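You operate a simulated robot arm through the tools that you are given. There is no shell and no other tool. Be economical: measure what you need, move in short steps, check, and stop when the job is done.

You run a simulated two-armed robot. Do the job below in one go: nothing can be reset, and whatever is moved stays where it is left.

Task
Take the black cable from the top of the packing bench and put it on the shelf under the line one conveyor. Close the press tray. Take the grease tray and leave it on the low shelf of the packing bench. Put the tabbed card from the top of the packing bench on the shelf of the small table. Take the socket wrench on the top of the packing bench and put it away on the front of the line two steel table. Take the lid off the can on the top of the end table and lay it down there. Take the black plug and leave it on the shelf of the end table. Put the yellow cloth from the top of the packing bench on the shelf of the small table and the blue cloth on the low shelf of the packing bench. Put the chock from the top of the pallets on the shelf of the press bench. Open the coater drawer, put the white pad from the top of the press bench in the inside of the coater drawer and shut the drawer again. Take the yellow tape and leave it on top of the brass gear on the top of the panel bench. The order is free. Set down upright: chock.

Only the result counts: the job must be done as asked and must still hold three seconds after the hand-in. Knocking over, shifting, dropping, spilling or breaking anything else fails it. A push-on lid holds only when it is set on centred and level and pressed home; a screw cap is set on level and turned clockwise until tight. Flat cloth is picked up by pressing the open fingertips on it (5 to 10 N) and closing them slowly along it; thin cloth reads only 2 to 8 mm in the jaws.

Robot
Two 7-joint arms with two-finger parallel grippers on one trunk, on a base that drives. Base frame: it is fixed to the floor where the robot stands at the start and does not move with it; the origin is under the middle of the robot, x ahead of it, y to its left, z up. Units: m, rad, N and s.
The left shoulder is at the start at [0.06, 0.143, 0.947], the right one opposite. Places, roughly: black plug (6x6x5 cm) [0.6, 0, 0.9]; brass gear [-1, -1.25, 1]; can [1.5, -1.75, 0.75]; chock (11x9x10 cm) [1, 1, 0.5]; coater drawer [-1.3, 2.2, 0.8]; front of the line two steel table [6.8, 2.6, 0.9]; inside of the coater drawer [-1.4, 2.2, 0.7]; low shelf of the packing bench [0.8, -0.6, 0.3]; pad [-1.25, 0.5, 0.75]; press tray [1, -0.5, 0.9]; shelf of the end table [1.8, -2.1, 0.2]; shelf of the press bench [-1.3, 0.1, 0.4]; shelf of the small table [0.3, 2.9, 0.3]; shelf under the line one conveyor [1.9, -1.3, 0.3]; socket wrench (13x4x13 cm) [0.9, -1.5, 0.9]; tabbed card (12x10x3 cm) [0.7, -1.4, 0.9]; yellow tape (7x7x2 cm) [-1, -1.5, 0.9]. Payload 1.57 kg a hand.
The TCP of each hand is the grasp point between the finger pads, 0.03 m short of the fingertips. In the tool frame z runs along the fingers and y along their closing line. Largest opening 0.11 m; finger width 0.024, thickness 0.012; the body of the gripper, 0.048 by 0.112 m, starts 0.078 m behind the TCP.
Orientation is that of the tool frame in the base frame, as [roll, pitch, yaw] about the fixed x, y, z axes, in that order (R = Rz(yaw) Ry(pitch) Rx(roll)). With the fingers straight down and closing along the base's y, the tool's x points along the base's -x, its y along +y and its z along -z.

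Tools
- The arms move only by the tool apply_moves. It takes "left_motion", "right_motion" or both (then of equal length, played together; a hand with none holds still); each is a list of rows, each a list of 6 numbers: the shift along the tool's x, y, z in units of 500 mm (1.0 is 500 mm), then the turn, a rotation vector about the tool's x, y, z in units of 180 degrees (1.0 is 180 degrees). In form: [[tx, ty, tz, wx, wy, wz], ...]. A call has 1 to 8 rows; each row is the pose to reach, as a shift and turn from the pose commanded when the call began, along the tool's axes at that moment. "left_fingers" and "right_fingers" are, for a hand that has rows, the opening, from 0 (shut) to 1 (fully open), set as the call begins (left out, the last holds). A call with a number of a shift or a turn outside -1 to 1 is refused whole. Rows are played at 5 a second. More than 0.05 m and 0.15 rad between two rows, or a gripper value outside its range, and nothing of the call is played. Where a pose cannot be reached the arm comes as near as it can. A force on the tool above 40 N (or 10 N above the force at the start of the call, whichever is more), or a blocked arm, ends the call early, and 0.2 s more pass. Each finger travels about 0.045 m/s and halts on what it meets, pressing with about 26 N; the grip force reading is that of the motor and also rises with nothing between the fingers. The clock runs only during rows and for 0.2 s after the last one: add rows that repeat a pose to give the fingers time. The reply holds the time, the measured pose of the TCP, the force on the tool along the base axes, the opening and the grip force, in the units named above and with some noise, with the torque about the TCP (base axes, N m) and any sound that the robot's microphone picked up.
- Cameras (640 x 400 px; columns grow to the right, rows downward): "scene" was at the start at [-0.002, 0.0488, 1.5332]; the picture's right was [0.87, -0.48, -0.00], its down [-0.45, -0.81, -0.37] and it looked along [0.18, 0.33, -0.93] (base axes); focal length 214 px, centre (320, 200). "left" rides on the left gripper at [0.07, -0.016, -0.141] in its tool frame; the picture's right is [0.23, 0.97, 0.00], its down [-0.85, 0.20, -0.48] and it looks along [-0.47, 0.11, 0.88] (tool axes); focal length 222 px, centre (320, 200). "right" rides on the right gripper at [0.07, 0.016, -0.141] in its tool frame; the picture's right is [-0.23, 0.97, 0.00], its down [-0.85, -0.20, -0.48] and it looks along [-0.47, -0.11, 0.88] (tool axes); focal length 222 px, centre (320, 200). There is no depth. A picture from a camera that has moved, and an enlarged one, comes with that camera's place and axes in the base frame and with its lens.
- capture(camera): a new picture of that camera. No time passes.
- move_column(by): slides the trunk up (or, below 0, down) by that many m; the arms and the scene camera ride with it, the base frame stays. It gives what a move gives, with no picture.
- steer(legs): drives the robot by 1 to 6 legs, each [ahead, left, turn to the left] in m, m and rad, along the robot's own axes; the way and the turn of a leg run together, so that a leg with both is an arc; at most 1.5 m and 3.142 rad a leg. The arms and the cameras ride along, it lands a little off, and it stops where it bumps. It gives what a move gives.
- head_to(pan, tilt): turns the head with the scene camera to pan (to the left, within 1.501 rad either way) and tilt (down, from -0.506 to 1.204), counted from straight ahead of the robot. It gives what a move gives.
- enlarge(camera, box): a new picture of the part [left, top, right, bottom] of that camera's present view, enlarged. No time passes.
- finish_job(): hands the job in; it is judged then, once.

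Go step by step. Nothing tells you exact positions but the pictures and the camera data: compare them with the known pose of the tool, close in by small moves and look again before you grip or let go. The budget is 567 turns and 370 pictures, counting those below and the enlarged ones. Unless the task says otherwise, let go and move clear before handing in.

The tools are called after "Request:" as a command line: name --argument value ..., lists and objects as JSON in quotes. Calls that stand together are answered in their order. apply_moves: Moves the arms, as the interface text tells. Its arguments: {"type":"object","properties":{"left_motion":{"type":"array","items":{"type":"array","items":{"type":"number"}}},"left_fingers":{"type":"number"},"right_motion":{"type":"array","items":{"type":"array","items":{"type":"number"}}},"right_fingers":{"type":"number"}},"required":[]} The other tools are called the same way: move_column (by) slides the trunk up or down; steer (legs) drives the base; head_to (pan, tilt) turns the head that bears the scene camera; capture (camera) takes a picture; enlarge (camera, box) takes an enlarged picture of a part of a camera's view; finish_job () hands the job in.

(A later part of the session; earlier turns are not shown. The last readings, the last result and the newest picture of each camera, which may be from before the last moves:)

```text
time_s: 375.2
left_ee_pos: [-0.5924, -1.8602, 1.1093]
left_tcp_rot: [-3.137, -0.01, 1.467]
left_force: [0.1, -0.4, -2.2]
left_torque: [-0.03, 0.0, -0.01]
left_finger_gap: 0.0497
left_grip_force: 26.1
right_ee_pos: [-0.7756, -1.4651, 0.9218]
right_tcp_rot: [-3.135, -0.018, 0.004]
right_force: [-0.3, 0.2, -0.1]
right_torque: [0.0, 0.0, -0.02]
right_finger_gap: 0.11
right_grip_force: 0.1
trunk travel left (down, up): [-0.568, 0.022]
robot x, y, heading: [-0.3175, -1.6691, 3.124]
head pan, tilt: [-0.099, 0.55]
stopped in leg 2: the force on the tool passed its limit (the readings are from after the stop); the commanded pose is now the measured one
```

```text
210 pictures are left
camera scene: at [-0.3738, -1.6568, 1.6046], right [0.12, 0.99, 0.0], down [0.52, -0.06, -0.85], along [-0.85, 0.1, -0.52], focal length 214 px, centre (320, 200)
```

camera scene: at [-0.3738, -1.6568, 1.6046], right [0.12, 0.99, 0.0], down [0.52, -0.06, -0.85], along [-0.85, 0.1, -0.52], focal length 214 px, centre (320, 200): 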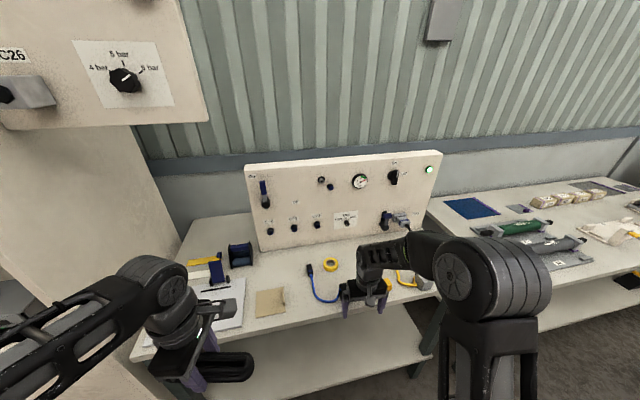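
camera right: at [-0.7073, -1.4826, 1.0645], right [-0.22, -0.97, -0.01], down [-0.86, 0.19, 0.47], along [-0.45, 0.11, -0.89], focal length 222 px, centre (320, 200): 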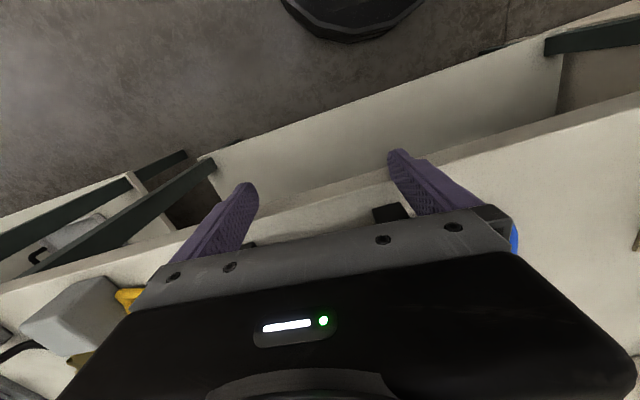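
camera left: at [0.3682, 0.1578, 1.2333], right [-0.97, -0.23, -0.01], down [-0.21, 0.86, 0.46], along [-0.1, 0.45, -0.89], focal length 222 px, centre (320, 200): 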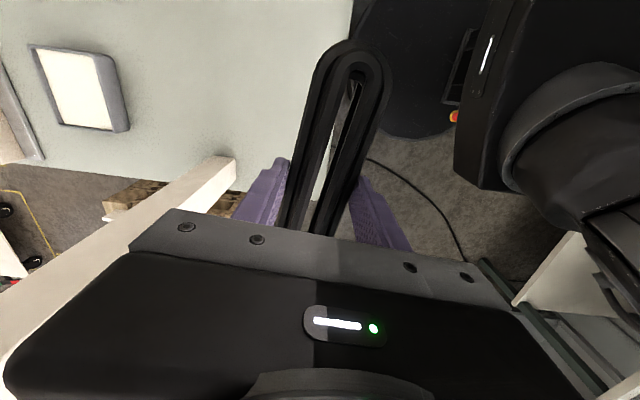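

The fingertips touched the bench edge; the panel bench top is higher (≈0.89). I back off a bit and raise the hand.

Request:
steer --legs '[[-0.05, 0, 0]]'

Request:
apply_moves --right_motion '[[0, 0, -0.08, 0, 0, 0], [0, 0, -0.16, 0, 0, 0], [0, 0, -0.24, 0, 0, 0], [0, 0, -0.3, 0, 0, 0]]'

Request:
steer --legs '[[0.15, 0, 0]]'

Request:
capture --camera "right"

Request:
capture --camera "scene"

```text
time_s: 376.1
left_ee_pos: [-0.5406, -1.8617, 1.11]
left_tcp_rot: [-3.136, -0.01, 1.469]
left_force: [0.5, -0.2, -2.2]
left_torque: [-0.01, 0.05, 0.02]
left_finger_gap: 0.0495
left_grip_force: 25.8
right_ee_pos: [-0.7225, -1.4669, 0.9232]
right_tcp_rot: [-3.137, -0.016, 0.007]
right_force: [0.6, -0.1, -0.1]
right_torque: [-0.01, 0.03, -0.04]
right_finger_gap: 0.1101
right_grip_force: 0.1
trunk travel left (down, up): [-0.568, 0.022]
robot x, y, heading: [-0.2653, -1.6663, 3.127]
head pan, tilt: [-0.099, 0.55]
```

```text
time_s: 377.1
left_ee_pos: [-0.5416, -1.8614, 1.1102]
left_tcp_rot: [-3.137, -0.011, 1.468]
left_force: [0.0, 0.6, -2.0]
left_torque: [-0.05, -0.03, -0.04]
left_finger_gap: 0.0495
left_grip_force: 26.4
right_ee_pos: [-0.7276, -1.4657, 1.073]
right_tcp_rot: [-3.134, -0.016, 0.007]
right_force: [0.1, 0.2, -0.3]
right_torque: [-0.01, -0.01, 0.02]
right_finger_gap: 0.1098
right_grip_force: 0.0
trunk travel left (down, up): [-0.568, 0.022]
robot x, y, heading: [-0.2633, -1.6694, 3.122]
head pan, tilt: [-0.099, 0.55]
```

```text
time_s: 378.5
left_ee_pos: [-0.6932, -1.8598, 1.1085]
left_tcp_rot: [-3.139, -0.009, 1.47]
left_force: [-0.8, -0.7, -2.0]
left_torque: [-0.02, -0.02, 0.0]
left_finger_gap: 0.0496
left_grip_force: 25.7
right_ee_pos: [-0.8806, -1.4648, 1.0715]
right_tcp_rot: [-3.136, -0.019, 0.008]
right_force: [0.8, 0.3, -0.2]
right_torque: [-0.01, -0.04, 0.0]
right_finger_gap: 0.1099
right_grip_force: 0.1
trunk travel left (down, up): [-0.568, 0.022]
robot x, y, heading: [-0.4169, -1.6658, 3.124]
head pan, tilt: [-0.099, 0.55]
```

```text
209 pictures are left
camera right: at [-0.8132, -1.4819, 1.2146], right [-0.22, -0.98, -0.01], down [-0.87, 0.19, 0.46], along [-0.45, 0.11, -0.89], focal length 222 px, centre (320, 200)
```

right: 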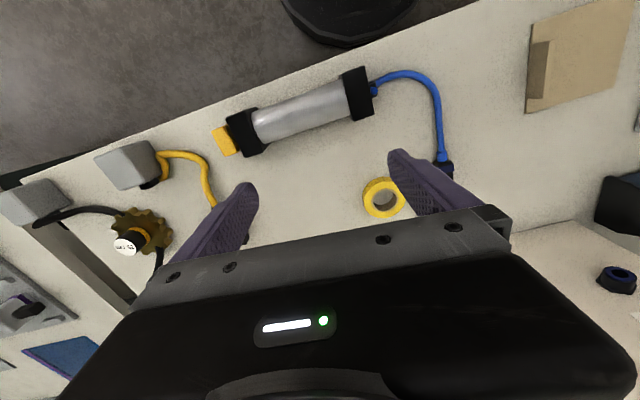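

```text
208 pictures are left
camera scene: at [-0.4765, -1.6557, 1.6047], right [0.11, 0.99, 0.0], down [0.52, -0.06, -0.85], along [-0.85, 0.1, -0.52], focal length 214 px, centre (320, 200)
```

scene: 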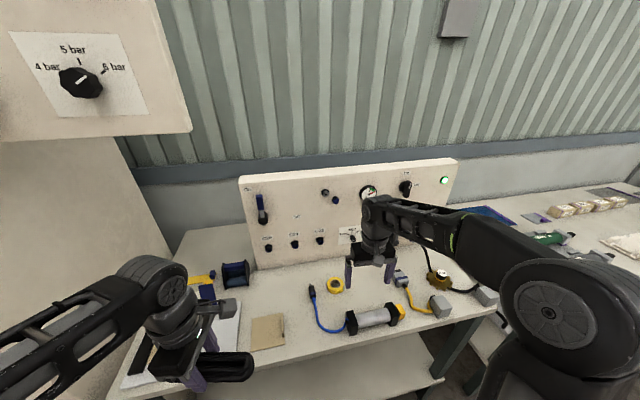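

Request:
enlarge --camera "right" --box '[90, 180, 200, 280]'

Request:
enlarge --camera "scene" --box '[400, 240, 500, 320]'

Request:
enlarge --camera "right" --box '[340, 160, 430, 230]'

```text
4.00 times, centred on (145, 230) of right
camera zoom: at [-0.8132, -1.4819, 1.2146], right [-0.22, -0.98, -0.01], down [-0.87, 0.19, 0.46], along [-0.45, 0.11, -0.89], focal length 888 px, centre (1020, 80)
```

zoom: 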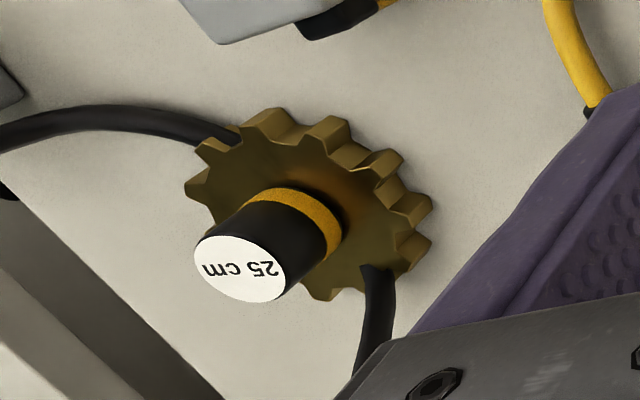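

```text
5.00 times, centred on (450, 280) of scene
camera zoom: at [-0.4765, -1.6557, 1.6047], right [0.11, 0.99, 0.0], down [0.52, -0.06, -0.85], along [-0.85, 0.1, -0.52], focal length 1072 px, centre (-330, -200)
```

zoom: 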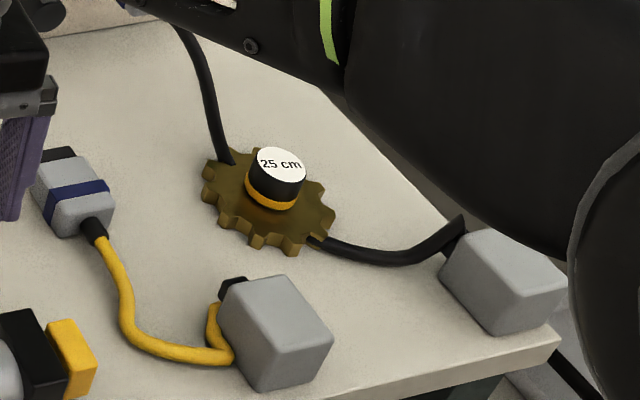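

```text
5.71 times, centred on (385, 195) of right
camera zoom: at [-0.8132, -1.4819, 1.2146], right [-0.22, -0.98, -0.01], down [-0.87, 0.19, 0.46], along [-0.45, 0.11, -0.89], focal length 1269 px, centre (-51, 229)
```

zoom: 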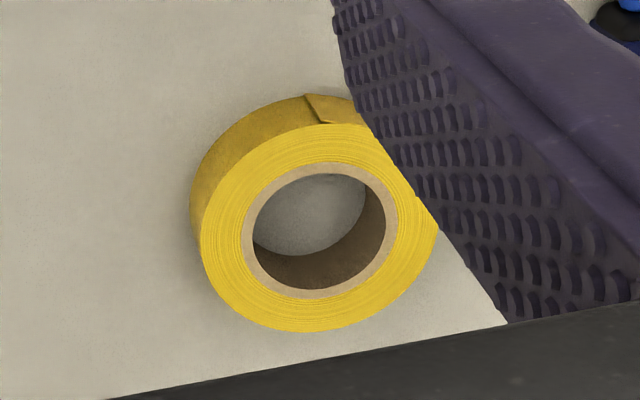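

The gear has a post, about as wide as the tape's hole allows. First I go over the tape with the hand.

Request:
apply_moves --right_motion '[[-0.06, 0.04, 0, 0, -0.006, 0], [-0.12, 0.09, 0.02, 0, -0.006, 0], [-0.18, 0.13, 0.06, 0, -0.006, 0], [-0.208, 0.152, 0.11, 0, -0.006, 0], [-0.208, 0.152, 0.16, 0, -0.006, 0], [-0.208, 0.152, 0.16, 0, -0.006, 0]]' --right_fingers 0.8

Request:
capture --camera "right"

```text
time_s: 379.9
left_ee_pos: [-0.6922, -1.859, 1.1103]
left_tcp_rot: [-3.138, -0.011, 1.469]
left_force: [0.5, -0.9, -3.0]
left_torque: [-0.01, 0.0, 0.01]
left_finger_gap: 0.0498
left_grip_force: 25.7
right_ee_pos: [-0.982, -1.5411, 0.99]
right_tcp_rot: [-3.137, 0.002, 0.011]
right_force: [-0.2, -0.4, -0.2]
right_torque: [-0.01, 0.0, -0.01]
right_finger_gap: 0.0879
right_grip_force: 0.1
trunk travel left (down, up): [-0.568, 0.022]
robot x, y, heading: [-0.4133, -1.6675, 3.128]
head pan, tilt: [-0.099, 0.55]
```

```text
204 pictures are left
camera right: at [-0.9123, -1.5587, 1.1312], right [-0.22, -0.98, -0.01], down [-0.86, 0.19, 0.48], along [-0.47, 0.11, -0.88], focal length 222 px, centre (320, 200)
```

right: 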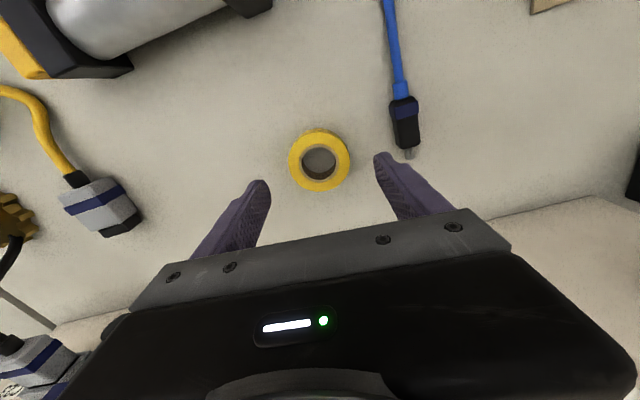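

Request:
apply_moves --right_motion '[[-0.009, 0, 0.06, 0, 0, 0], [-0.009, 0, 0.11, 0, 0, 0], [-0.009, 0, 0.13, 0, 0, 0], [-0.009, 0, 0.136, 0, 0, 0]]'

Request:
capture --camera "right"

```text
time_s: 380.9
left_ee_pos: [-0.6892, -1.8588, 1.1119]
left_tcp_rot: [-3.134, -0.008, 1.468]
left_force: [-0.4, 0.4, -1.9]
left_torque: [-0.06, 0.02, 0.04]
left_finger_gap: 0.0495
left_grip_force: 26.0
right_ee_pos: [-0.9863, -1.5413, 0.9303]
right_tcp_rot: [3.141, 0.009, 0.011]
right_force: [13.2, 2.1, 20.4]
right_torque: [-0.86, -0.63, 0.58]
right_finger_gap: 0.0853
right_grip_force: 0.1
trunk travel left (down, up): [-0.568, 0.022]
robot x, y, heading: [-0.413, -1.6624, 3.127]
head pan, tilt: [-0.099, 0.55]
stopped in row 4 (right hand): the force on the tool passed its limit (the readings are from after the stop); the commanded pose is now the measured one
```

```text
203 pictures are left
camera right: at [-0.9145, -1.5587, 1.0706], right [-0.22, -0.98, 0.0], down [-0.85, 0.19, 0.49], along [-0.48, 0.1, -0.87], focal length 222 px, centre (320, 200)
```

right: 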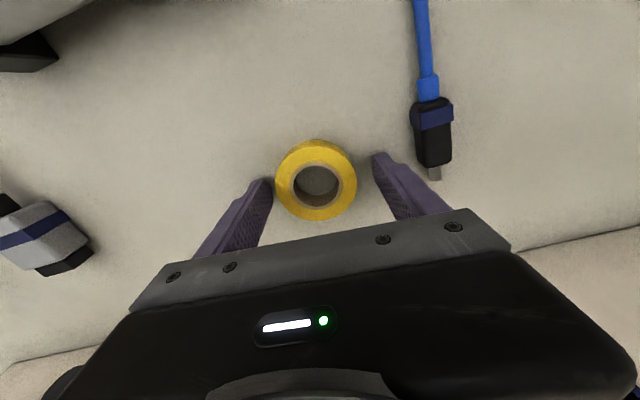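

Table contact: the panel bench top is at z ≈ 0.90. I rise 5 mm so the ring's lower edge stays free, and close.

Request:
apply_moves --right_motion '[[0, 0, -0.012, 0, 0, 0], [0, 0, -0.012, 0, 0, 0], [0, 0, -0.012, 0, 0, 0], [0, 0, -0.012, 0, 0, 0]]' --right_fingers 0.8

Request:
apply_moves --right_motion '[[0, 0, 0, 0, 0, 0], [0, 0, 0, 0, 0, 0], [0, 0, 0, 0, 0, 0], [0, 0, 0, 0, 0, 0]]' --right_fingers 0.3

Request:
apply_moves --right_motion '[[0, 0, -0.06, 0, 0, 0], [0, 0, -0.14, 0, 0, 0], [0, 0, -0.2, 0, 0, 0]]'

Request:
capture --camera "right"

```text
time_s: 381.9
left_ee_pos: [-0.6909, -1.8591, 1.1095]
left_tcp_rot: [-3.137, -0.012, 1.468]
left_force: [0.3, 0.0, -1.8]
left_torque: [0.01, 0.0, 0.01]
left_finger_gap: 0.0496
left_grip_force: 26.1
right_ee_pos: [-0.9875, -1.5422, 0.9341]
right_tcp_rot: [-3.141, 0.009, 0.01]
right_force: [-0.4, 0.1, -0.9]
right_torque: [0.02, -0.01, -0.03]
right_finger_gap: 0.0883
right_grip_force: 0.0
trunk travel left (down, up): [-0.568, 0.022]
robot x, y, heading: [-0.417, -1.6655, 3.123]
head pan, tilt: [-0.099, 0.55]
```

```text
time_s: 382.9
left_ee_pos: [-0.6919, -1.8592, 1.1104]
left_tcp_rot: [-3.136, -0.011, 1.47]
left_force: [-0.4, 0.1, -2.3]
left_torque: [-0.03, -0.01, -0.01]
left_finger_gap: 0.0496
left_grip_force: 25.9
right_ee_pos: [-0.9894, -1.5416, 0.9344]
right_tcp_rot: [-3.139, 0.009, 0.01]
right_force: [0.2, -0.1, 1.4]
right_torque: [-0.04, 0.0, 0.01]
right_finger_gap: 0.0601
right_grip_force: 26.0
trunk travel left (down, up): [-0.568, 0.022]
robot x, y, heading: [-0.4185, -1.6609, 3.131]
head pan, tilt: [-0.099, 0.55]
```

```text
time_s: 383.7
left_ee_pos: [-0.6915, -1.8604, 1.1101]
left_tcp_rot: [-3.137, -0.01, 1.47]
left_force: [-0.1, 0.4, -2.2]
left_torque: [-0.04, 0.0, -0.01]
left_finger_gap: 0.0495
left_grip_force: 25.8
right_ee_pos: [-0.9856, -1.5416, 1.0347]
right_tcp_rot: [3.141, 0.009, 0.011]
right_force: [0.7, -0.5, -0.8]
right_torque: [0.0, 0.01, -0.03]
right_finger_gap: 0.0597
right_grip_force: 26.5
trunk travel left (down, up): [-0.568, 0.022]
robot x, y, heading: [-0.4149, -1.6639, 3.127]
head pan, tilt: [-0.099, 0.55]
```

```text
202 pictures are left
camera right: at [-0.9145, -1.5582, 1.1752], right [-0.22, -0.98, 0.0], down [-0.85, 0.19, 0.49], along [-0.47, 0.11, -0.87], focal length 222 px, centre (320, 200)
```

right: 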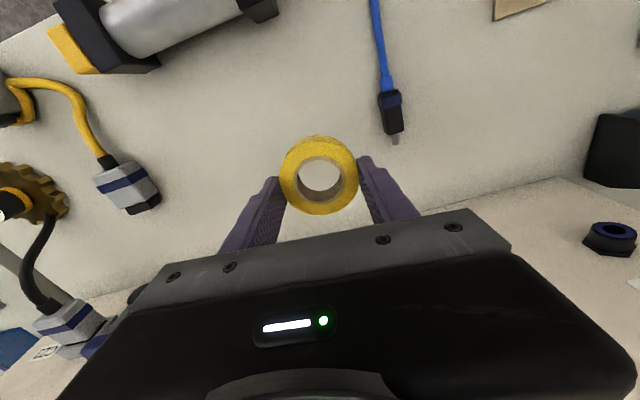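

Tape held (OD 0.06, hole ≈ 0.035; post ≈ 0.032). I drive right toward the gear.

Request:
steer --legs '[[0, -0.38, 0]]'

Request:
capture --camera "right"

```text
time_s: 386.1
left_ee_pos: [-0.6861, -1.4911, 1.1111]
left_tcp_rot: [-3.135, -0.01, 1.476]
left_force: [-0.3, 0.2, -1.9]
left_torque: [0.0, 0.02, -0.01]
left_finger_gap: 0.0495
left_grip_force: 25.9
right_ee_pos: [-0.9823, -1.1746, 1.0344]
right_tcp_rot: [-3.14, 0.009, 0.014]
right_force: [0.2, 0.6, -0.9]
right_torque: [0.01, 0.03, 0.03]
right_finger_gap: 0.0601
right_grip_force: 25.9
trunk travel left (down, up): [-0.568, 0.022]
robot x, y, heading: [-0.4127, -1.2989, 3.132]
head pan, tilt: [-0.099, 0.55]
```

```text
201 pictures are left
camera right: at [-0.9114, -1.1911, 1.1747], right [-0.21, -0.98, 0.0], down [-0.85, 0.19, 0.49], along [-0.47, 0.1, -0.87], focal length 222 px, centre (320, 200)
```

right: 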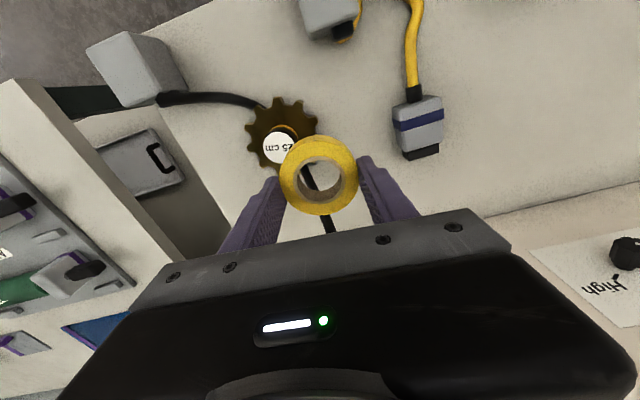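

Hub top is at (-0.9637, -1.1365, 0.946). I move the ring over it and check.

Request:
apply_moves --right_motion '[[0.02, -0.04, 0, 0, 0, 0], [0.034, -0.078, 0.03, 0, 0, 0], [0.034, -0.078, 0.07, 0, 0, 0], [0.034, -0.078, 0.076, 0, 0, 0], [0.034, -0.078, 0.076, 0, 0, 0]]'

Request:
enlarge --camera "right" --box '[240, 90, 400, 240]'

Request:
enlarge --camera "scene" --box '[300, 220, 420, 300]'

```text
time_s: 387.3
left_ee_pos: [-0.6868, -1.4918, 1.1105]
left_tcp_rot: [-3.136, -0.01, 1.477]
left_force: [0.8, -0.9, -2.1]
left_torque: [-0.02, 0.01, 0.0]
left_finger_gap: 0.0497
left_grip_force: 25.8
right_ee_pos: [-0.9672, -1.1371, 0.9956]
right_tcp_rot: [-3.139, 0.009, 0.015]
right_force: [0.1, -0.4, -0.5]
right_torque: [0.02, 0.01, -0.03]
right_finger_gap: 0.0599
right_grip_force: 26.6
trunk travel left (down, up): [-0.568, 0.022]
robot x, y, heading: [-0.4086, -1.295, 3.132]
head pan, tilt: [-0.099, 0.55]
```

```text
2.67 times, centred on (320, 165) of right
camera zoom: at [-0.8956, -1.1539, 1.1368], right [-0.21, -0.98, 0.0], down [-0.85, 0.18, 0.49], along [-0.48, 0.1, -0.87], focal length 592 px, centre (320, 293)
```

zoom: 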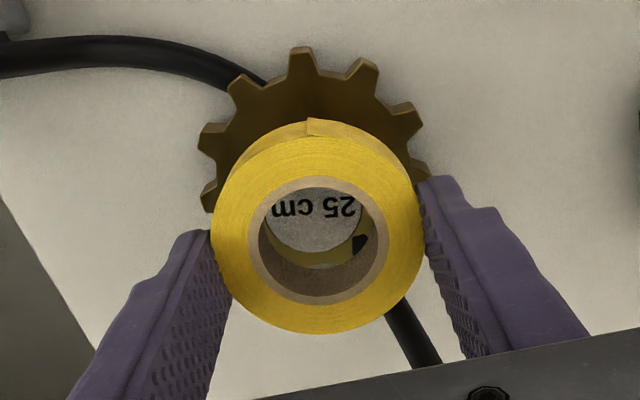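

```text
5.00 times, centred on (360, 260) of scene
camera zoom: at [-0.4705, -1.2868, 1.6047], right [0.11, 0.99, 0.0], down [0.52, -0.06, -0.85], along [-0.85, 0.09, -0.52], focal length 1072 px, centre (120, -100)
```

zoom: 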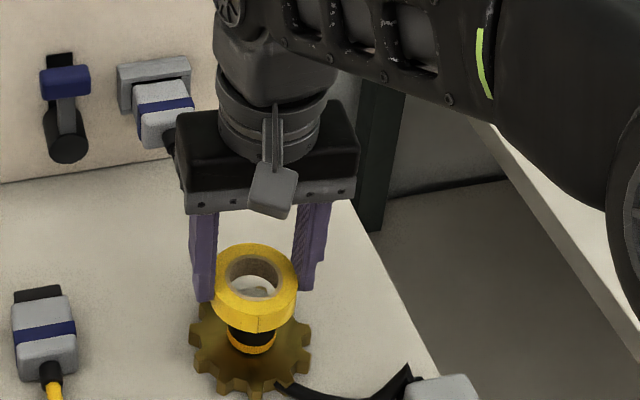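

Nearly concentric; the hub seems about 4 mm further back. I shift and lower gently, watching the force.

Request:
apply_moves --right_motion '[[-0.008, 0, 0.0, 0, 0, 0], [-0.008, 0, 0.02, 0, 0, 0], [-0.008, 0, 0.03, 0, 0, 0], [-0.008, 0, 0.038, 0, 0, 0], [-0.008, 0, 0.046, 0, 0, 0]]'

Request:
enlarge --camera "right" --box '[240, 90, 400, 240]'

Request:
enlarge --camera "scene" --box '[310, 240, 390, 300]'

```text
time_s: 388.5
left_ee_pos: [-0.6861, -1.491, 1.1103]
left_tcp_rot: [-3.138, -0.011, 1.474]
left_force: [0.2, -0.9, -1.3]
left_torque: [0.01, 0.01, 0.04]
left_finger_gap: 0.0495
left_grip_force: 26.1
right_ee_pos: [-0.9707, -1.1359, 0.9742]
right_tcp_rot: [-3.14, 0.011, 0.015]
right_force: [-2.8, 5.7, 16.2]
right_torque: [0.2, -0.01, 0.08]
right_finger_gap: 0.0591
right_grip_force: 25.9
trunk travel left (down, up): [-0.568, 0.022]
robot x, y, heading: [-0.4104, -1.2975, 3.129]
head pan, tilt: [-0.099, 0.55]
```

```text
2.67 times, centred on (320, 165) of right
camera zoom: at [-0.8992, -1.1522, 1.1148], right [-0.21, -0.98, 0.0], down [-0.85, 0.19, 0.49], along [-0.48, 0.1, -0.87], focal length 592 px, centre (320, 293)
```

zoom: 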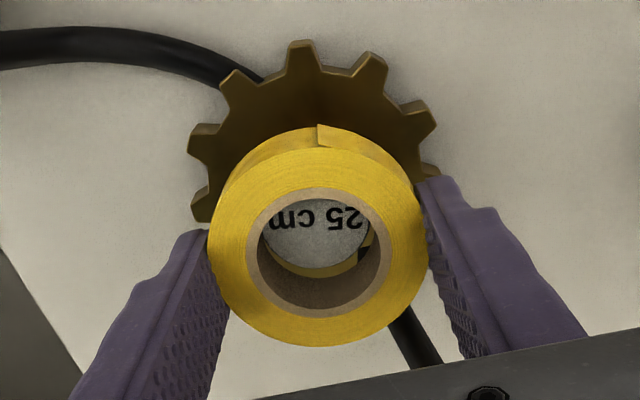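

```text
6.67 times, centred on (350, 270) of scene
camera zoom: at [-0.4693, -1.2865, 1.6049], right [0.11, 0.99, 0.0], down [0.52, -0.06, -0.85], along [-0.85, 0.09, -0.52], focal length 1430 px, centre (120, -267)
```

zoom: 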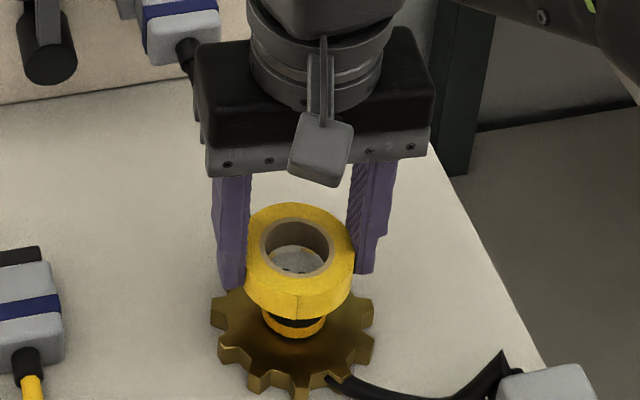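

The ring rests on the hub's rim, which is about 2 mm to +y. I lift a little, shift and try again.

Request:
apply_moves --right_motion '[[0, 0, -0.012, 0, 0, 0], [0.003, -0.005, -0.012, 0, 0, 0], [0.003, -0.005, 0.0, 0, 0, 0], [0.003, -0.005, 0.008, 0, 0, 0], [0.003, -0.005, 0.016, 0, 0, 0], [0.003, -0.005, 0.024, 0, 0, 0]]'

Request:
enlarge --camera "right" --box '[240, 90, 400, 240]'

```text
time_s: 389.9
left_ee_pos: [-0.6854, -1.4924, 1.1108]
left_tcp_rot: [-3.134, -0.011, 1.477]
left_force: [0.7, 0.6, -2.3]
left_torque: [-0.03, 0.0, -0.04]
left_finger_gap: 0.0492
left_grip_force: 26.0
right_ee_pos: [-0.9698, -1.1347, 0.9622]
right_tcp_rot: [-3.14, 0.013, 0.016]
right_force: [1.1, 0.9, 21.6]
right_torque: [-0.17, -0.21, 0.0]
right_finger_gap: 0.0594
right_grip_force: 25.8
trunk travel left (down, up): [-0.568, 0.022]
robot x, y, heading: [-0.4104, -1.2911, 3.13]
head pan, tilt: [-0.099, 0.55]
```

```text
2.67 times, centred on (320, 165) of right
camera zoom: at [-0.8977, -1.1508, 1.1028], right [-0.21, -0.98, 0.0], down [-0.85, 0.18, 0.49], along [-0.48, 0.1, -0.87], focal length 592 px, centre (320, 293)
```

zoom: 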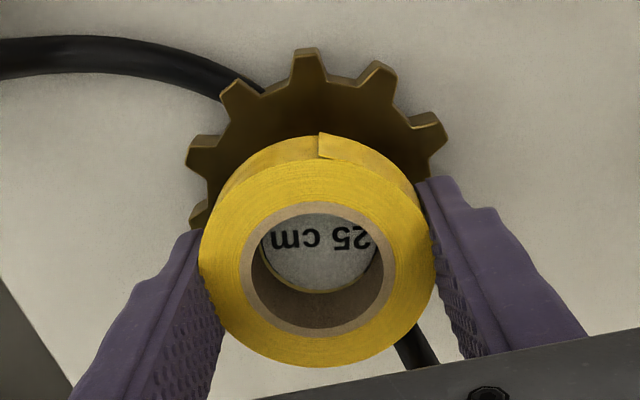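

Torques say the contact is on the +x side; I shift the ring 3 mm to +x and try again.

Request:
apply_moves --right_motion '[[0, 0, -0.016, 0, 0, 0], [0.006, 0.002, -0.016, 0, 0, 0], [0.006, 0.002, -0.004, 0, 0, 0], [0.006, 0.002, 0.006, 0, 0, 0], [0.006, 0.002, 0.014, 0, 0, 0], [0.006, 0.002, 0.02, 0, 0, 0]]'

Request:
enlarge --camera "right" --box '[240, 90, 400, 240]'

Request:
enlarge --camera "scene" --box '[310, 240, 390, 300]'

```text
time_s: 391.1
left_ee_pos: [-0.6857, -1.492, 1.1102]
left_tcp_rot: [-3.136, -0.011, 1.476]
left_force: [-0.9, -0.6, -1.7]
left_torque: [-0.02, -0.04, 0.05]
left_finger_gap: 0.0495
left_grip_force: 26.0
right_ee_pos: [-0.9683, -1.1357, 0.9623]
right_tcp_rot: [3.141, 0.022, 0.017]
right_force: [4.8, 0.3, 18.8]
right_torque: [0.31, -0.21, -0.11]
right_finger_gap: 0.0593
right_grip_force: 26.0
trunk travel left (down, up): [-0.568, 0.022]
robot x, y, heading: [-0.4121, -1.2972, 3.132]
head pan, tilt: [-0.099, 0.55]
stopped in row 5 (right hand): the force on the tool passed its limit (the readings are from after the stop); the commanded pose is now the measured one
```

```text
2.67 times, centred on (320, 165) of right
camera zoom: at [-0.8955, -1.1513, 1.1023], right [-0.21, -0.98, 0.0], down [-0.85, 0.19, 0.5], along [-0.49, 0.1, -0.87], focal length 592 px, centre (320, 293)
```

zoom: 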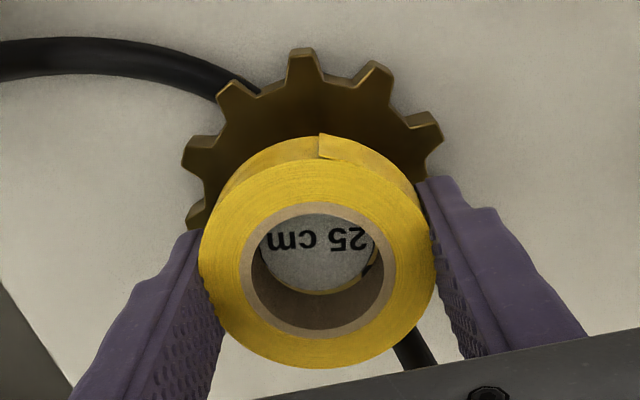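

```text
6.67 times, centred on (350, 270) of scene
camera zoom: at [-0.4691, -1.2871, 1.6048], right [0.11, 0.99, 0.0], down [0.52, -0.06, -0.85], along [-0.85, 0.09, -0.52], focal length 1430 px, centre (120, -267)
```

zoom: 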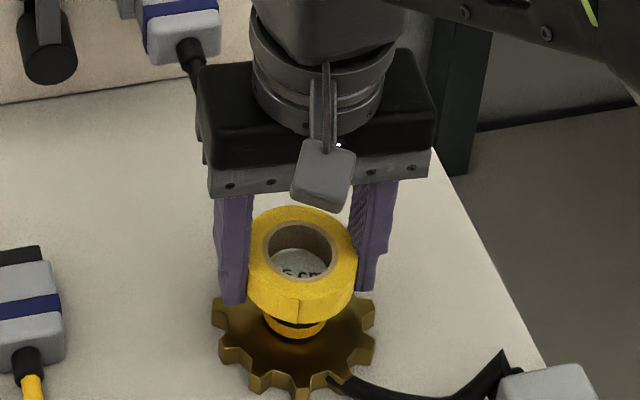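

The view shows the hub slightly to +y in the hole. I press lightly and sweep in sub-millimetre steps toward +y.

Request:
apply_moves --right_motion '[[0, 0.001, 0.006, 0, 0, 0], [0, -0.0005, 0.008, 0, 0, 0], [-0.001, -0.0015, 0.008, 0, 0, 0], [-0.001, -0.0025, 0.008, 0, 0, 0], [0.001, -0.0025, 0.008, 0, 0, 0], [0.001, -0.0015, 0.01, 0, 0, 0], [0.0, -0.002, 0.012, 0, 0, 0]]'

Request:
enlarge --camera "right" --box '[240, 90, 400, 240]'

Request:
enlarge --camera "scene" --box '[310, 240, 390, 300]'

```text
time_s: 391.6
left_ee_pos: [-0.6853, -1.4921, 1.1091]
left_tcp_rot: [-3.138, -0.009, 1.474]
left_force: [-0.3, 0.6, -2.4]
left_torque: [-0.05, 0.01, -0.01]
left_finger_gap: 0.0498
left_grip_force: 25.7
right_ee_pos: [-0.9699, -1.1357, 0.9628]
right_tcp_rot: [3.141, 0.03, 0.015]
right_force: [4.7, 1.2, 18.2]
right_torque: [0.27, -0.24, -0.1]
right_finger_gap: 0.0592
right_grip_force: 26.3
trunk travel left (down, up): [-0.568, 0.022]
robot x, y, heading: [-0.411, -1.2963, 3.131]
head pan, tilt: [-0.099, 0.55]
stopped in row 2 (right hand): the force on the tool passed its limit (the readings are from after the stop); the commanded pose is now the measured one
```

```text
2.67 times, centred on (320, 165) of right
camera zoom: at [-0.8966, -1.1512, 1.1016], right [-0.21, -0.98, 0.01], down [-0.84, 0.19, 0.5], along [-0.49, 0.1, -0.86], focal length 592 px, centre (320, 293)
```

zoom: 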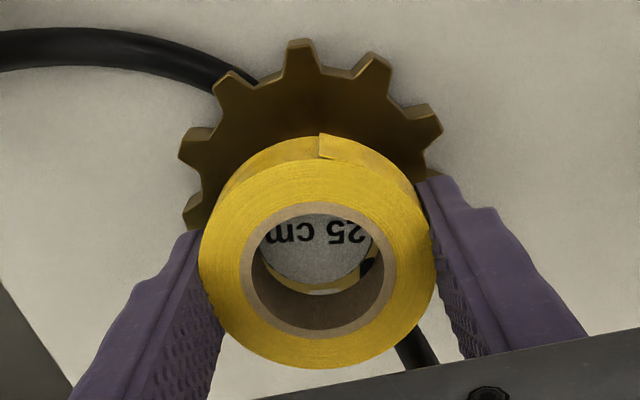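

```text
6.67 times, centred on (350, 270) of scene
camera zoom: at [-0.469, -1.287, 1.6046], right [0.11, 0.99, 0.0], down [0.52, -0.06, -0.85], along [-0.85, 0.09, -0.52], focal length 1430 px, centre (120, -267)
```

zoom: 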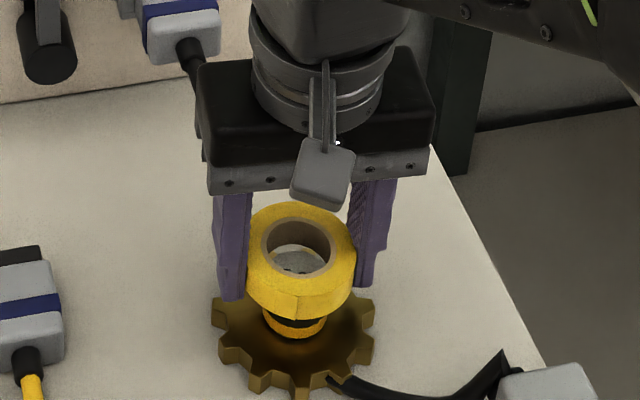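

Now both gaps show the ring must go +x and +y by about 1.5 mm. I unload, correct (also the small tilt) and press again.

Request:
apply_moves --right_motion '[[0, 0, -0.012, 0, 0.009, 0], [0.003, -0.003, -0.012, 0, 0.009, 0], [0.003, -0.003, -0.004, 0, 0.009, 0], [0.003, -0.003, 0.002, 0, 0.009, 0], [0.003, -0.003, 0.006, 0, 0.009, 0]]'

Request:
enlarge --camera "right" --box '[240, 90, 400, 240]'

```text
time_s: 392.8
left_ee_pos: [-0.6855, -1.4919, 1.1112]
left_tcp_rot: [-3.137, -0.009, 1.475]
left_force: [-0.2, -0.3, -3.0]
left_torque: [0.02, -0.04, -0.02]
left_finger_gap: 0.0498
left_grip_force: 25.6
right_ee_pos: [-0.9695, -1.1318, 0.959]
right_tcp_rot: [3.141, 0.001, 0.016]
right_force: [-0.2, 2.5, 18.3]
right_torque: [-0.24, 0.11, 0.0]
right_finger_gap: 0.0598
right_grip_force: 25.9
trunk travel left (down, up): [-0.568, 0.022]
robot x, y, heading: [-0.4135, -1.2932, 3.132]
head pan, tilt: [-0.099, 0.55]
```

```text
2.67 times, centred on (320, 165) of right
camera zoom: at [-0.899, -1.1481, 1.099], right [-0.21, -0.98, 0.0], down [-0.86, 0.19, 0.48], along [-0.47, 0.1, -0.88], focal length 592 px, centre (320, 293)
```

zoom: 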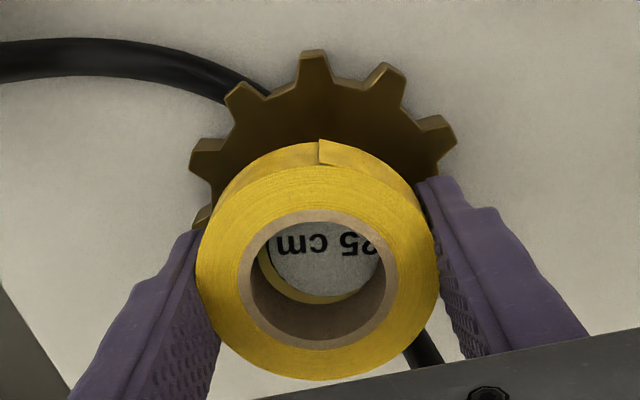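

I lift just clear and look at the alignment unloaded.

Request:
apply_moves --right_motion '[[0, 0, -0.012, 0, 0, 0], [0, 0, -0.02, 0, 0, 0], [0, 0, -0.02, 0, 0, 0]]'

Request:
enlarge --camera "right" --box '[280, 130, 360, 200]'

Request:
enlarge --camera "scene" --box '[325, 245, 375, 285]'

```text
time_s: 393.6
left_ee_pos: [-0.6859, -1.4921, 1.1103]
left_tcp_rot: [-3.138, -0.01, 1.477]
left_force: [-0.3, -0.9, -2.5]
left_torque: [0.0, -0.02, -0.01]
left_finger_gap: 0.0498
left_grip_force: 26.3
right_ee_pos: [-0.9697, -1.1335, 0.9681]
right_tcp_rot: [3.141, -0.001, 0.014]
right_force: [-0.3, 0.4, -0.1]
right_torque: [-0.01, -0.03, 0.02]
right_finger_gap: 0.0595
right_grip_force: 25.6
trunk travel left (down, up): [-0.568, 0.022]
robot x, y, heading: [-0.4094, -1.2922, 3.134]
head pan, tilt: [-0.099, 0.55]
```

```text
5.71 times, centred on (320, 165) of right
camera zoom: at [-0.8998, -1.1484, 1.1086], right [-0.21, -0.98, 0.0], down [-0.86, 0.19, 0.48], along [-0.47, 0.1, -0.88], focal length 1269 px, centre (320, 400)
```

zoom: 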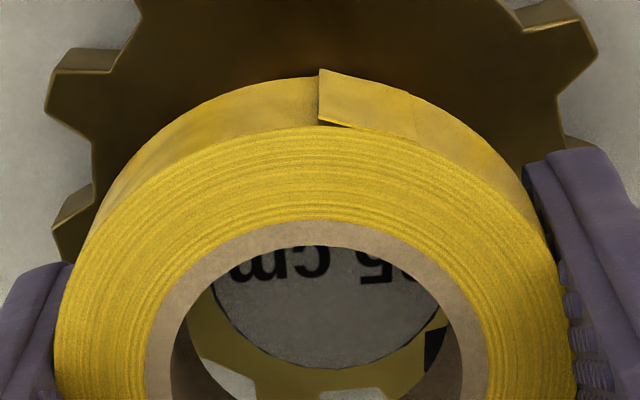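

```text
10.00 times, centred on (350, 265) of scene
camera zoom: at [-0.4703, -1.2867, 1.6047], right [0.11, 0.99, 0.0], down [0.52, -0.06, -0.85], along [-0.85, 0.09, -0.52], focal length 2145 px, centre (20, -450)
```

zoom: 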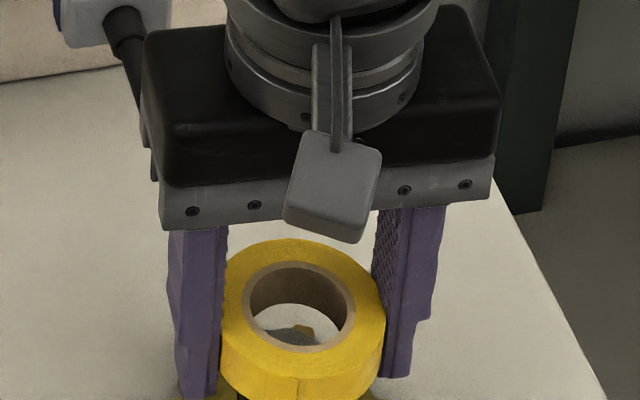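

Measured unloaded: ring centre (-0.9682, -1.1335), hub (-0.9656, -1.1354). I shift by (+2.6, -1.9) mm and lower.

Request:
apply_moves --right_motion '[[0.0052, 0.0038, 0, 0, 0, 0], [0.0052, 0.0038, 0.01, 0, 0, 0], [0.0052, 0.0038, 0.018, 0, 0, 0], [0.0052, 0.0038, 0.026, 0, 0, 0], [0.0052, 0.0038, 0.034, 0, 0, 0]]'

Request:
enlarge --camera "right" --box '[280, 130, 360, 200]'

```text
time_s: 394.8
left_ee_pos: [-0.686, -1.4918, 1.1107]
left_tcp_rot: [-3.137, -0.013, 1.477]
left_force: [-0.4, 0.4, -2.5]
left_torque: [-0.01, -0.03, 0.0]
left_finger_gap: 0.0494
left_grip_force: 25.9
right_ee_pos: [-0.967, -1.135, 0.9505]
right_tcp_rot: [-3.141, -0.001, 0.016]
right_force: [-0.7, -1.8, 0.8]
right_torque: [-0.04, 0.01, 0.04]
right_finger_gap: 0.0595
right_grip_force: 25.7
trunk travel left (down, up): [-0.568, 0.022]
robot x, y, heading: [-0.4066, -1.2961, 3.135]
head pan, tilt: [-0.099, 0.55]
```

```text
5.71 times, centred on (320, 165) of right
camera zoom: at [-0.8966, -1.1506, 1.0922], right [-0.21, -0.98, 0.0], down [-0.86, 0.19, 0.48], along [-0.47, 0.1, -0.88], focal length 1269 px, centre (320, 400)
```

zoom: 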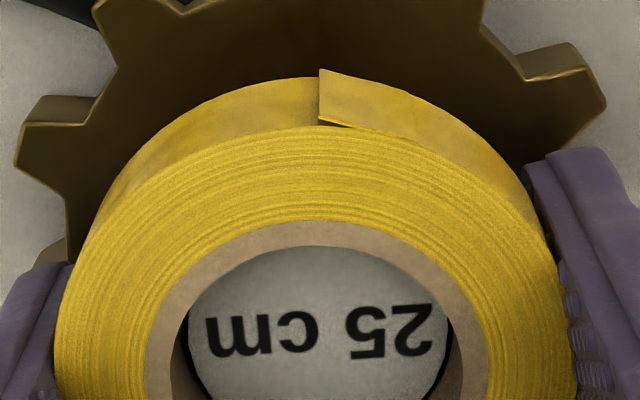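

The ring slipped onto the post with no force. I lower until it meets the gear, then release.

Request:
apply_moves --right_motion '[[0, 0, 0.01, 0, 0, 0], [0, 0, 0.02, 0, 0, 0], [0, 0, 0.03, 0, 0, 0], [0, 0, 0.04, 0, 0, 0], [0, 0, 0.05, 0, 0, 0], [0, 0, 0.06, 0, 0, 0]]'

Request:
apply_moves --right_motion '[[0, 0, -0.002, 0, 0, 0], [0, 0, -0.002, 0, 0, 0], [0, 0, -0.002, 0, 0, 0]]' --right_fingers 0.8

Request:
apply_moves --right_motion '[[0, 0, -0.08, 0, 0, 0], [0, 0, -0.16, 0, 0, 0], [0.04, 0, -0.22, 0, 0, 0]]'

Request:
capture --camera "right"

```text
time_s: 395.5
left_ee_pos: [-0.685, -1.4929, 1.1111]
left_tcp_rot: [-3.137, -0.01, 1.474]
left_force: [-0.4, -0.4, -2.5]
left_torque: [-0.02, -0.01, -0.01]
left_finger_gap: 0.0498
left_grip_force: 26.1
right_ee_pos: [-0.9698, -1.1346, 0.9444]
right_tcp_rot: [3.14, 0.01, 0.012]
right_force: [6.7, 1.3, 21.3]
right_torque: [0.31, -0.44, -0.1]
right_finger_gap: 0.0595
right_grip_force: 26.2
trunk travel left (down, up): [-0.568, 0.022]
robot x, y, heading: [-0.4105, -1.2984, 3.13]
head pan, tilt: [-0.099, 0.55]
stopped in row 3 (right hand): the force on the tool passed its limit (the readings are from after the stop); the commanded pose is now the measured one
```

```text
time_s: 396.3
left_ee_pos: [-0.6857, -1.493, 1.1105]
left_tcp_rot: [-3.136, -0.011, 1.475]
left_force: [0.5, -0.8, -2.7]
left_torque: [-0.02, 0.01, 0.01]
left_finger_gap: 0.0499
left_grip_force: 25.8
right_ee_pos: [-0.9692, -1.1373, 0.9445]
right_tcp_rot: [3.14, 0.011, 0.018]
right_force: [-3.2, -9.5, 24.6]
right_torque: [0.56, -0.16, 0.08]
right_finger_gap: 0.0809
right_grip_force: 0.0
trunk travel left (down, up): [-0.568, 0.022]
robot x, y, heading: [-0.4128, -1.293, 3.132]
head pan, tilt: [-0.099, 0.55]
```

```text
time_s: 397.1
left_ee_pos: [-0.6854, -1.4927, 1.1094]
left_tcp_rot: [-3.138, -0.011, 1.473]
left_force: [-0.1, -0.1, -1.9]
left_torque: [0.04, 0.01, 0.01]
left_finger_gap: 0.0496
left_grip_force: 25.5
right_ee_pos: [-0.9491, -1.1353, 1.0515]
right_tcp_rot: [3.141, 0.005, 0.015]
right_force: [0.0, 0.0, -0.5]
right_torque: [-0.01, 0.05, -0.03]
right_finger_gap: 0.0883
right_grip_force: 0.1
trunk travel left (down, up): [-0.568, 0.022]
robot x, y, heading: [-0.4114, -1.2961, 3.132]
head pan, tilt: [-0.099, 0.55]
```

```text
187 pictures are left
camera right: at [-0.8784, -1.1516, 1.1936], right [-0.21, -0.98, 0.0], down [-0.86, 0.19, 0.48], along [-0.47, 0.1, -0.88], focal length 222 px, centre (320, 200)
```

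right: 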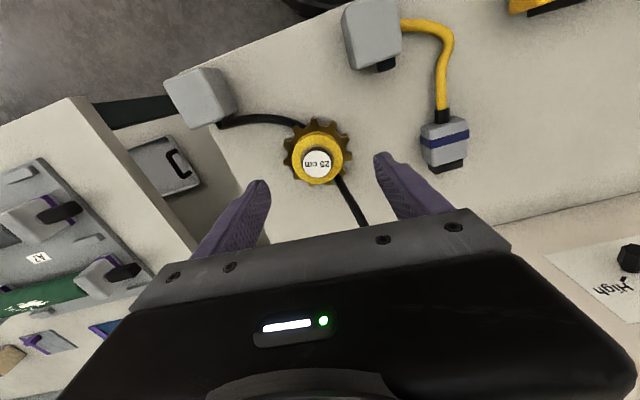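

Tape is around the post on the gear. Now I back off, turn around to the packing bench and look for the press tray, grease tray and blue cloth.

Request:
steer --legs '[[-0.22, 0, 0], [0, 0, -3.03], [0, 0.6, 0]]'

Request:
head_to --pan 0.0 --tilt 0.65

Request:
capture --camera "scene"

```text
time_s: 408.9
left_ee_pos: [0.0167, -0.4904, 1.1104]
left_tcp_rot: [-3.136, -0.011, -1.589]
left_force: [0.1, -0.6, -1.6]
left_torque: [-0.02, 0.05, 0.03]
left_finger_gap: 0.0497
left_grip_force: 26.0
right_ee_pos: [0.309, -0.8253, 1.0521]
right_tcp_rot: [3.141, 0.006, -3.049]
right_force: [0.1, -0.6, 0.0]
right_torque: [-0.03, 0.01, 0.02]
right_finger_gap: 0.0881
right_grip_force: 0.0
trunk travel left (down, up): [-0.568, 0.022]
robot x, y, heading: [-0.2429, -0.7067, 0.07]
head pan, tilt: [-0.099, 0.55]
```

```text
time_s: 409.5
left_ee_pos: [0.0167, -0.4916, 1.1094]
left_tcp_rot: [-3.137, -0.011, -1.59]
left_force: [1.3, 0.0, -1.9]
left_torque: [0.01, 0.0, 0.0]
left_finger_gap: 0.0497
left_grip_force: 26.4
right_ee_pos: [0.3083, -0.8262, 1.0525]
right_tcp_rot: [-3.14, 0.006, -3.05]
right_force: [-0.2, -0.5, -0.3]
right_torque: [-0.01, -0.01, 0.02]
right_finger_gap: 0.0881
right_grip_force: 0.0
trunk travel left (down, up): [-0.568, 0.022]
robot x, y, heading: [-0.2413, -0.7087, 0.068]
head pan, tilt: [0.0, 0.649]
```

```text
186 pictures are left
camera scene: at [-0.185, -0.7055, 1.596], right [0.07, -1.0, 0.0], down [-0.6, -0.04, -0.8], along [0.79, 0.05, -0.6], focal length 214 px, centre (320, 200)
```

scene: 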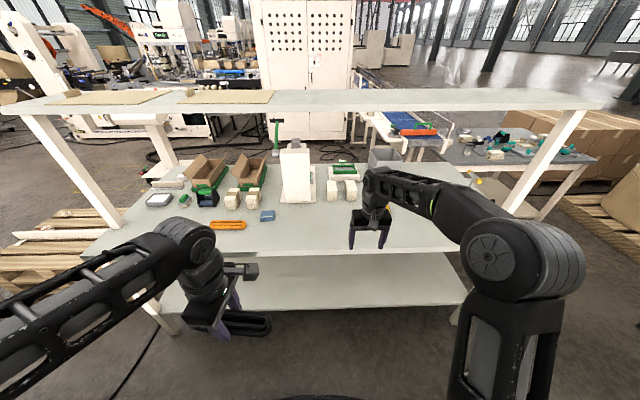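

Request:
steer --legs '[[0.33, -0.1, 0.03]]'

Request:
apply_moves --right_motion '[[-0.02, 0, -0.02, 0, 0, 0], [-0.02, 0, -0.02, 0, 0, 0]]' --right_fingers 1

Request:
capture --camera "right"

Request:
capture --camera "scene"

```text
time_s: 411.8
left_ee_pos: [0.349, -0.5581, 1.1106]
left_tcp_rot: [-3.139, -0.011, -1.566]
left_force: [-0.4, 0.1, -2.3]
left_torque: [0.06, 0.06, -0.03]
left_finger_gap: 0.0496
left_grip_force: 26.1
right_ee_pos: [0.6492, -0.8859, 1.052]
right_tcp_rot: [3.141, 0.004, -3.024]
right_force: [0.1, -0.2, -0.6]
right_torque: [0.02, 0.03, 0.0]
right_finger_gap: 0.088
right_grip_force: 0.0
trunk travel left (down, up): [-0.568, 0.022]
robot x, y, heading: [0.0932, -0.781, 0.093]
head pan, tilt: [0.0, 0.649]
```

```text
time_s: 412.4
left_ee_pos: [0.349, -0.558, 1.1106]
left_tcp_rot: [-3.138, -0.01, -1.566]
left_force: [0.5, 1.2, -1.6]
left_torque: [-0.01, 0.0, 0.02]
left_finger_gap: 0.0498
left_grip_force: 26.4
right_ee_pos: [0.6565, -0.8862, 1.0618]
right_tcp_rot: [3.14, 0.008, -3.025]
right_force: [-0.6, 0.4, 0.0]
right_torque: [0.02, -0.04, 0.0]
right_finger_gap: 0.11
right_grip_force: 0.0
trunk travel left (down, up): [-0.568, 0.022]
robot x, y, heading: [0.0969, -0.7824, 0.093]
head pan, tilt: [0.0, 0.649]
```

```text
185 pictures are left
camera right: at [0.5853, -0.8791, 1.2027], right [0.11, 0.99, 0.0], down [0.87, -0.1, 0.48], along [0.48, -0.05, -0.88], focal length 222 px, centre (320, 200)
```

right: 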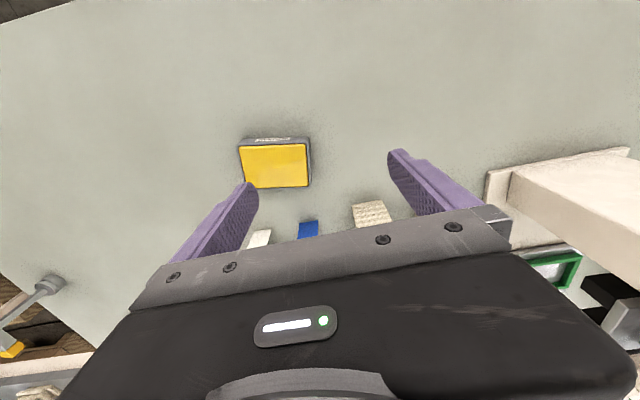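

```text
184 pictures are left
camera scene: at [0.1516, -0.778, 1.596], right [0.09, -1.0, 0.0], down [-0.6, -0.06, -0.8], along [0.79, 0.07, -0.6], focal length 214 px, centre (320, 200)
```

scene: 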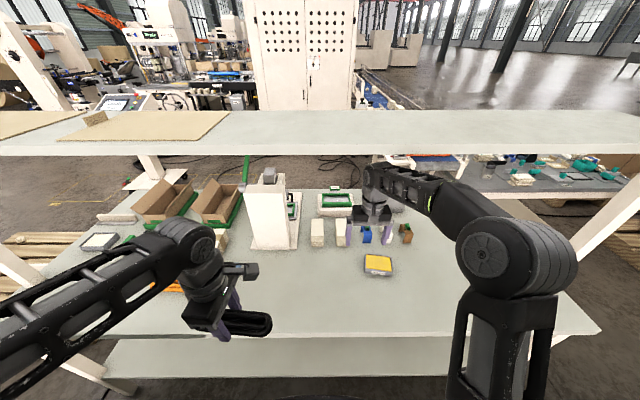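

The grease tray is at (0.689, -0.956), about 11 cm wide along y and 8 cm along x, so I grip it along x and must keep it level. I turn the right hand 90 degrees over it.

Request:
apply_moves --right_motion '[[-0.01, -0.02, 0, 0, 0, -0.047], [-0.02, -0.05, 0, 0, 0, -0.094], [-0.03, -0.08, 0, 0, 0, -0.141], [-0.04, -0.11, 0, 0, 0, -0.188], [-0.048, -0.147, 0, 0, 0, -0.235], [-0.048, -0.147, 0, 0, 0, -0.282], [-0.048, -0.147, 0, 0, 0, -0.329], [-0.048, -0.147, 0, 0, 0, -0.376]]'

Request:
apply_moves --right_motion '[[0, 0, 0.03, 0, 0, -0.044], [0, 0, 0.06, 0, 0, -0.087], [0, 0, 0.1, 0, 0, -0.087], [0, 0, 0.1, 0, 0, -0.087]]'

Request:
capture --camera "right"

```text
time_s: 414.2
left_ee_pos: [0.3485, -0.5585, 1.11]
left_tcp_rot: [-3.138, -0.011, -1.565]
left_force: [-0.5, -0.3, -2.5]
left_torque: [-0.03, 0.01, 0.02]
left_finger_gap: 0.0494
left_grip_force: 25.7
right_ee_pos: [0.6897, -0.9548, 1.0624]
right_tcp_rot: [-3.137, 0.004, -1.84]
right_force: [-0.3, -0.3, 0.1]
right_torque: [0.0, -0.02, -0.02]
right_finger_gap: 0.1098
right_grip_force: 0.0
trunk travel left (down, up): [-0.568, 0.022]
robot x, y, heading: [0.0916, -0.7844, 0.089]
head pan, tilt: [0.0, 0.649]
```

```text
time_s: 415.2
left_ee_pos: [0.3488, -0.5597, 1.1103]
left_tcp_rot: [-3.137, -0.011, -1.566]
left_force: [0.0, -0.2, -1.9]
left_torque: [-0.02, 0.01, 0.02]
left_finger_gap: 0.0496
left_grip_force: 26.0
right_ee_pos: [0.6912, -0.9552, 1.0099]
right_tcp_rot: [-3.134, 0.001, -1.566]
right_force: [-0.3, -0.6, 0.0]
right_torque: [0.0, 0.01, 0.01]
right_finger_gap: 0.1102
right_grip_force: 0.0
trunk travel left (down, up): [-0.568, 0.022]
robot x, y, heading: [0.0938, -0.7824, 0.084]
head pan, tilt: [0.0, 0.649]
```

```text
183 pictures are left
camera right: at [0.6753, -1.0265, 1.1511], right [-0.97, 0.23, -0.01], down [0.2, 0.85, 0.48], along [0.11, 0.47, -0.88], focal length 222 px, centre (320, 200)
```

right: 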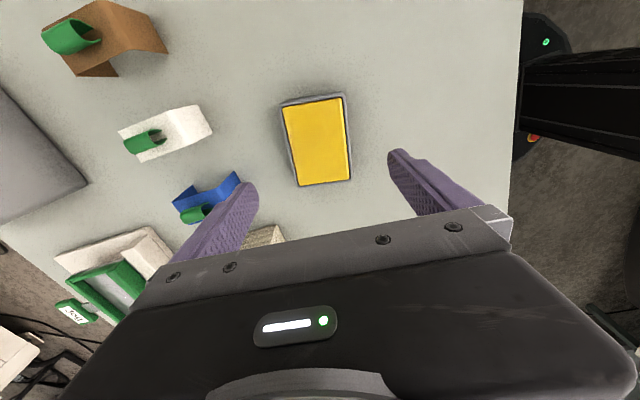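

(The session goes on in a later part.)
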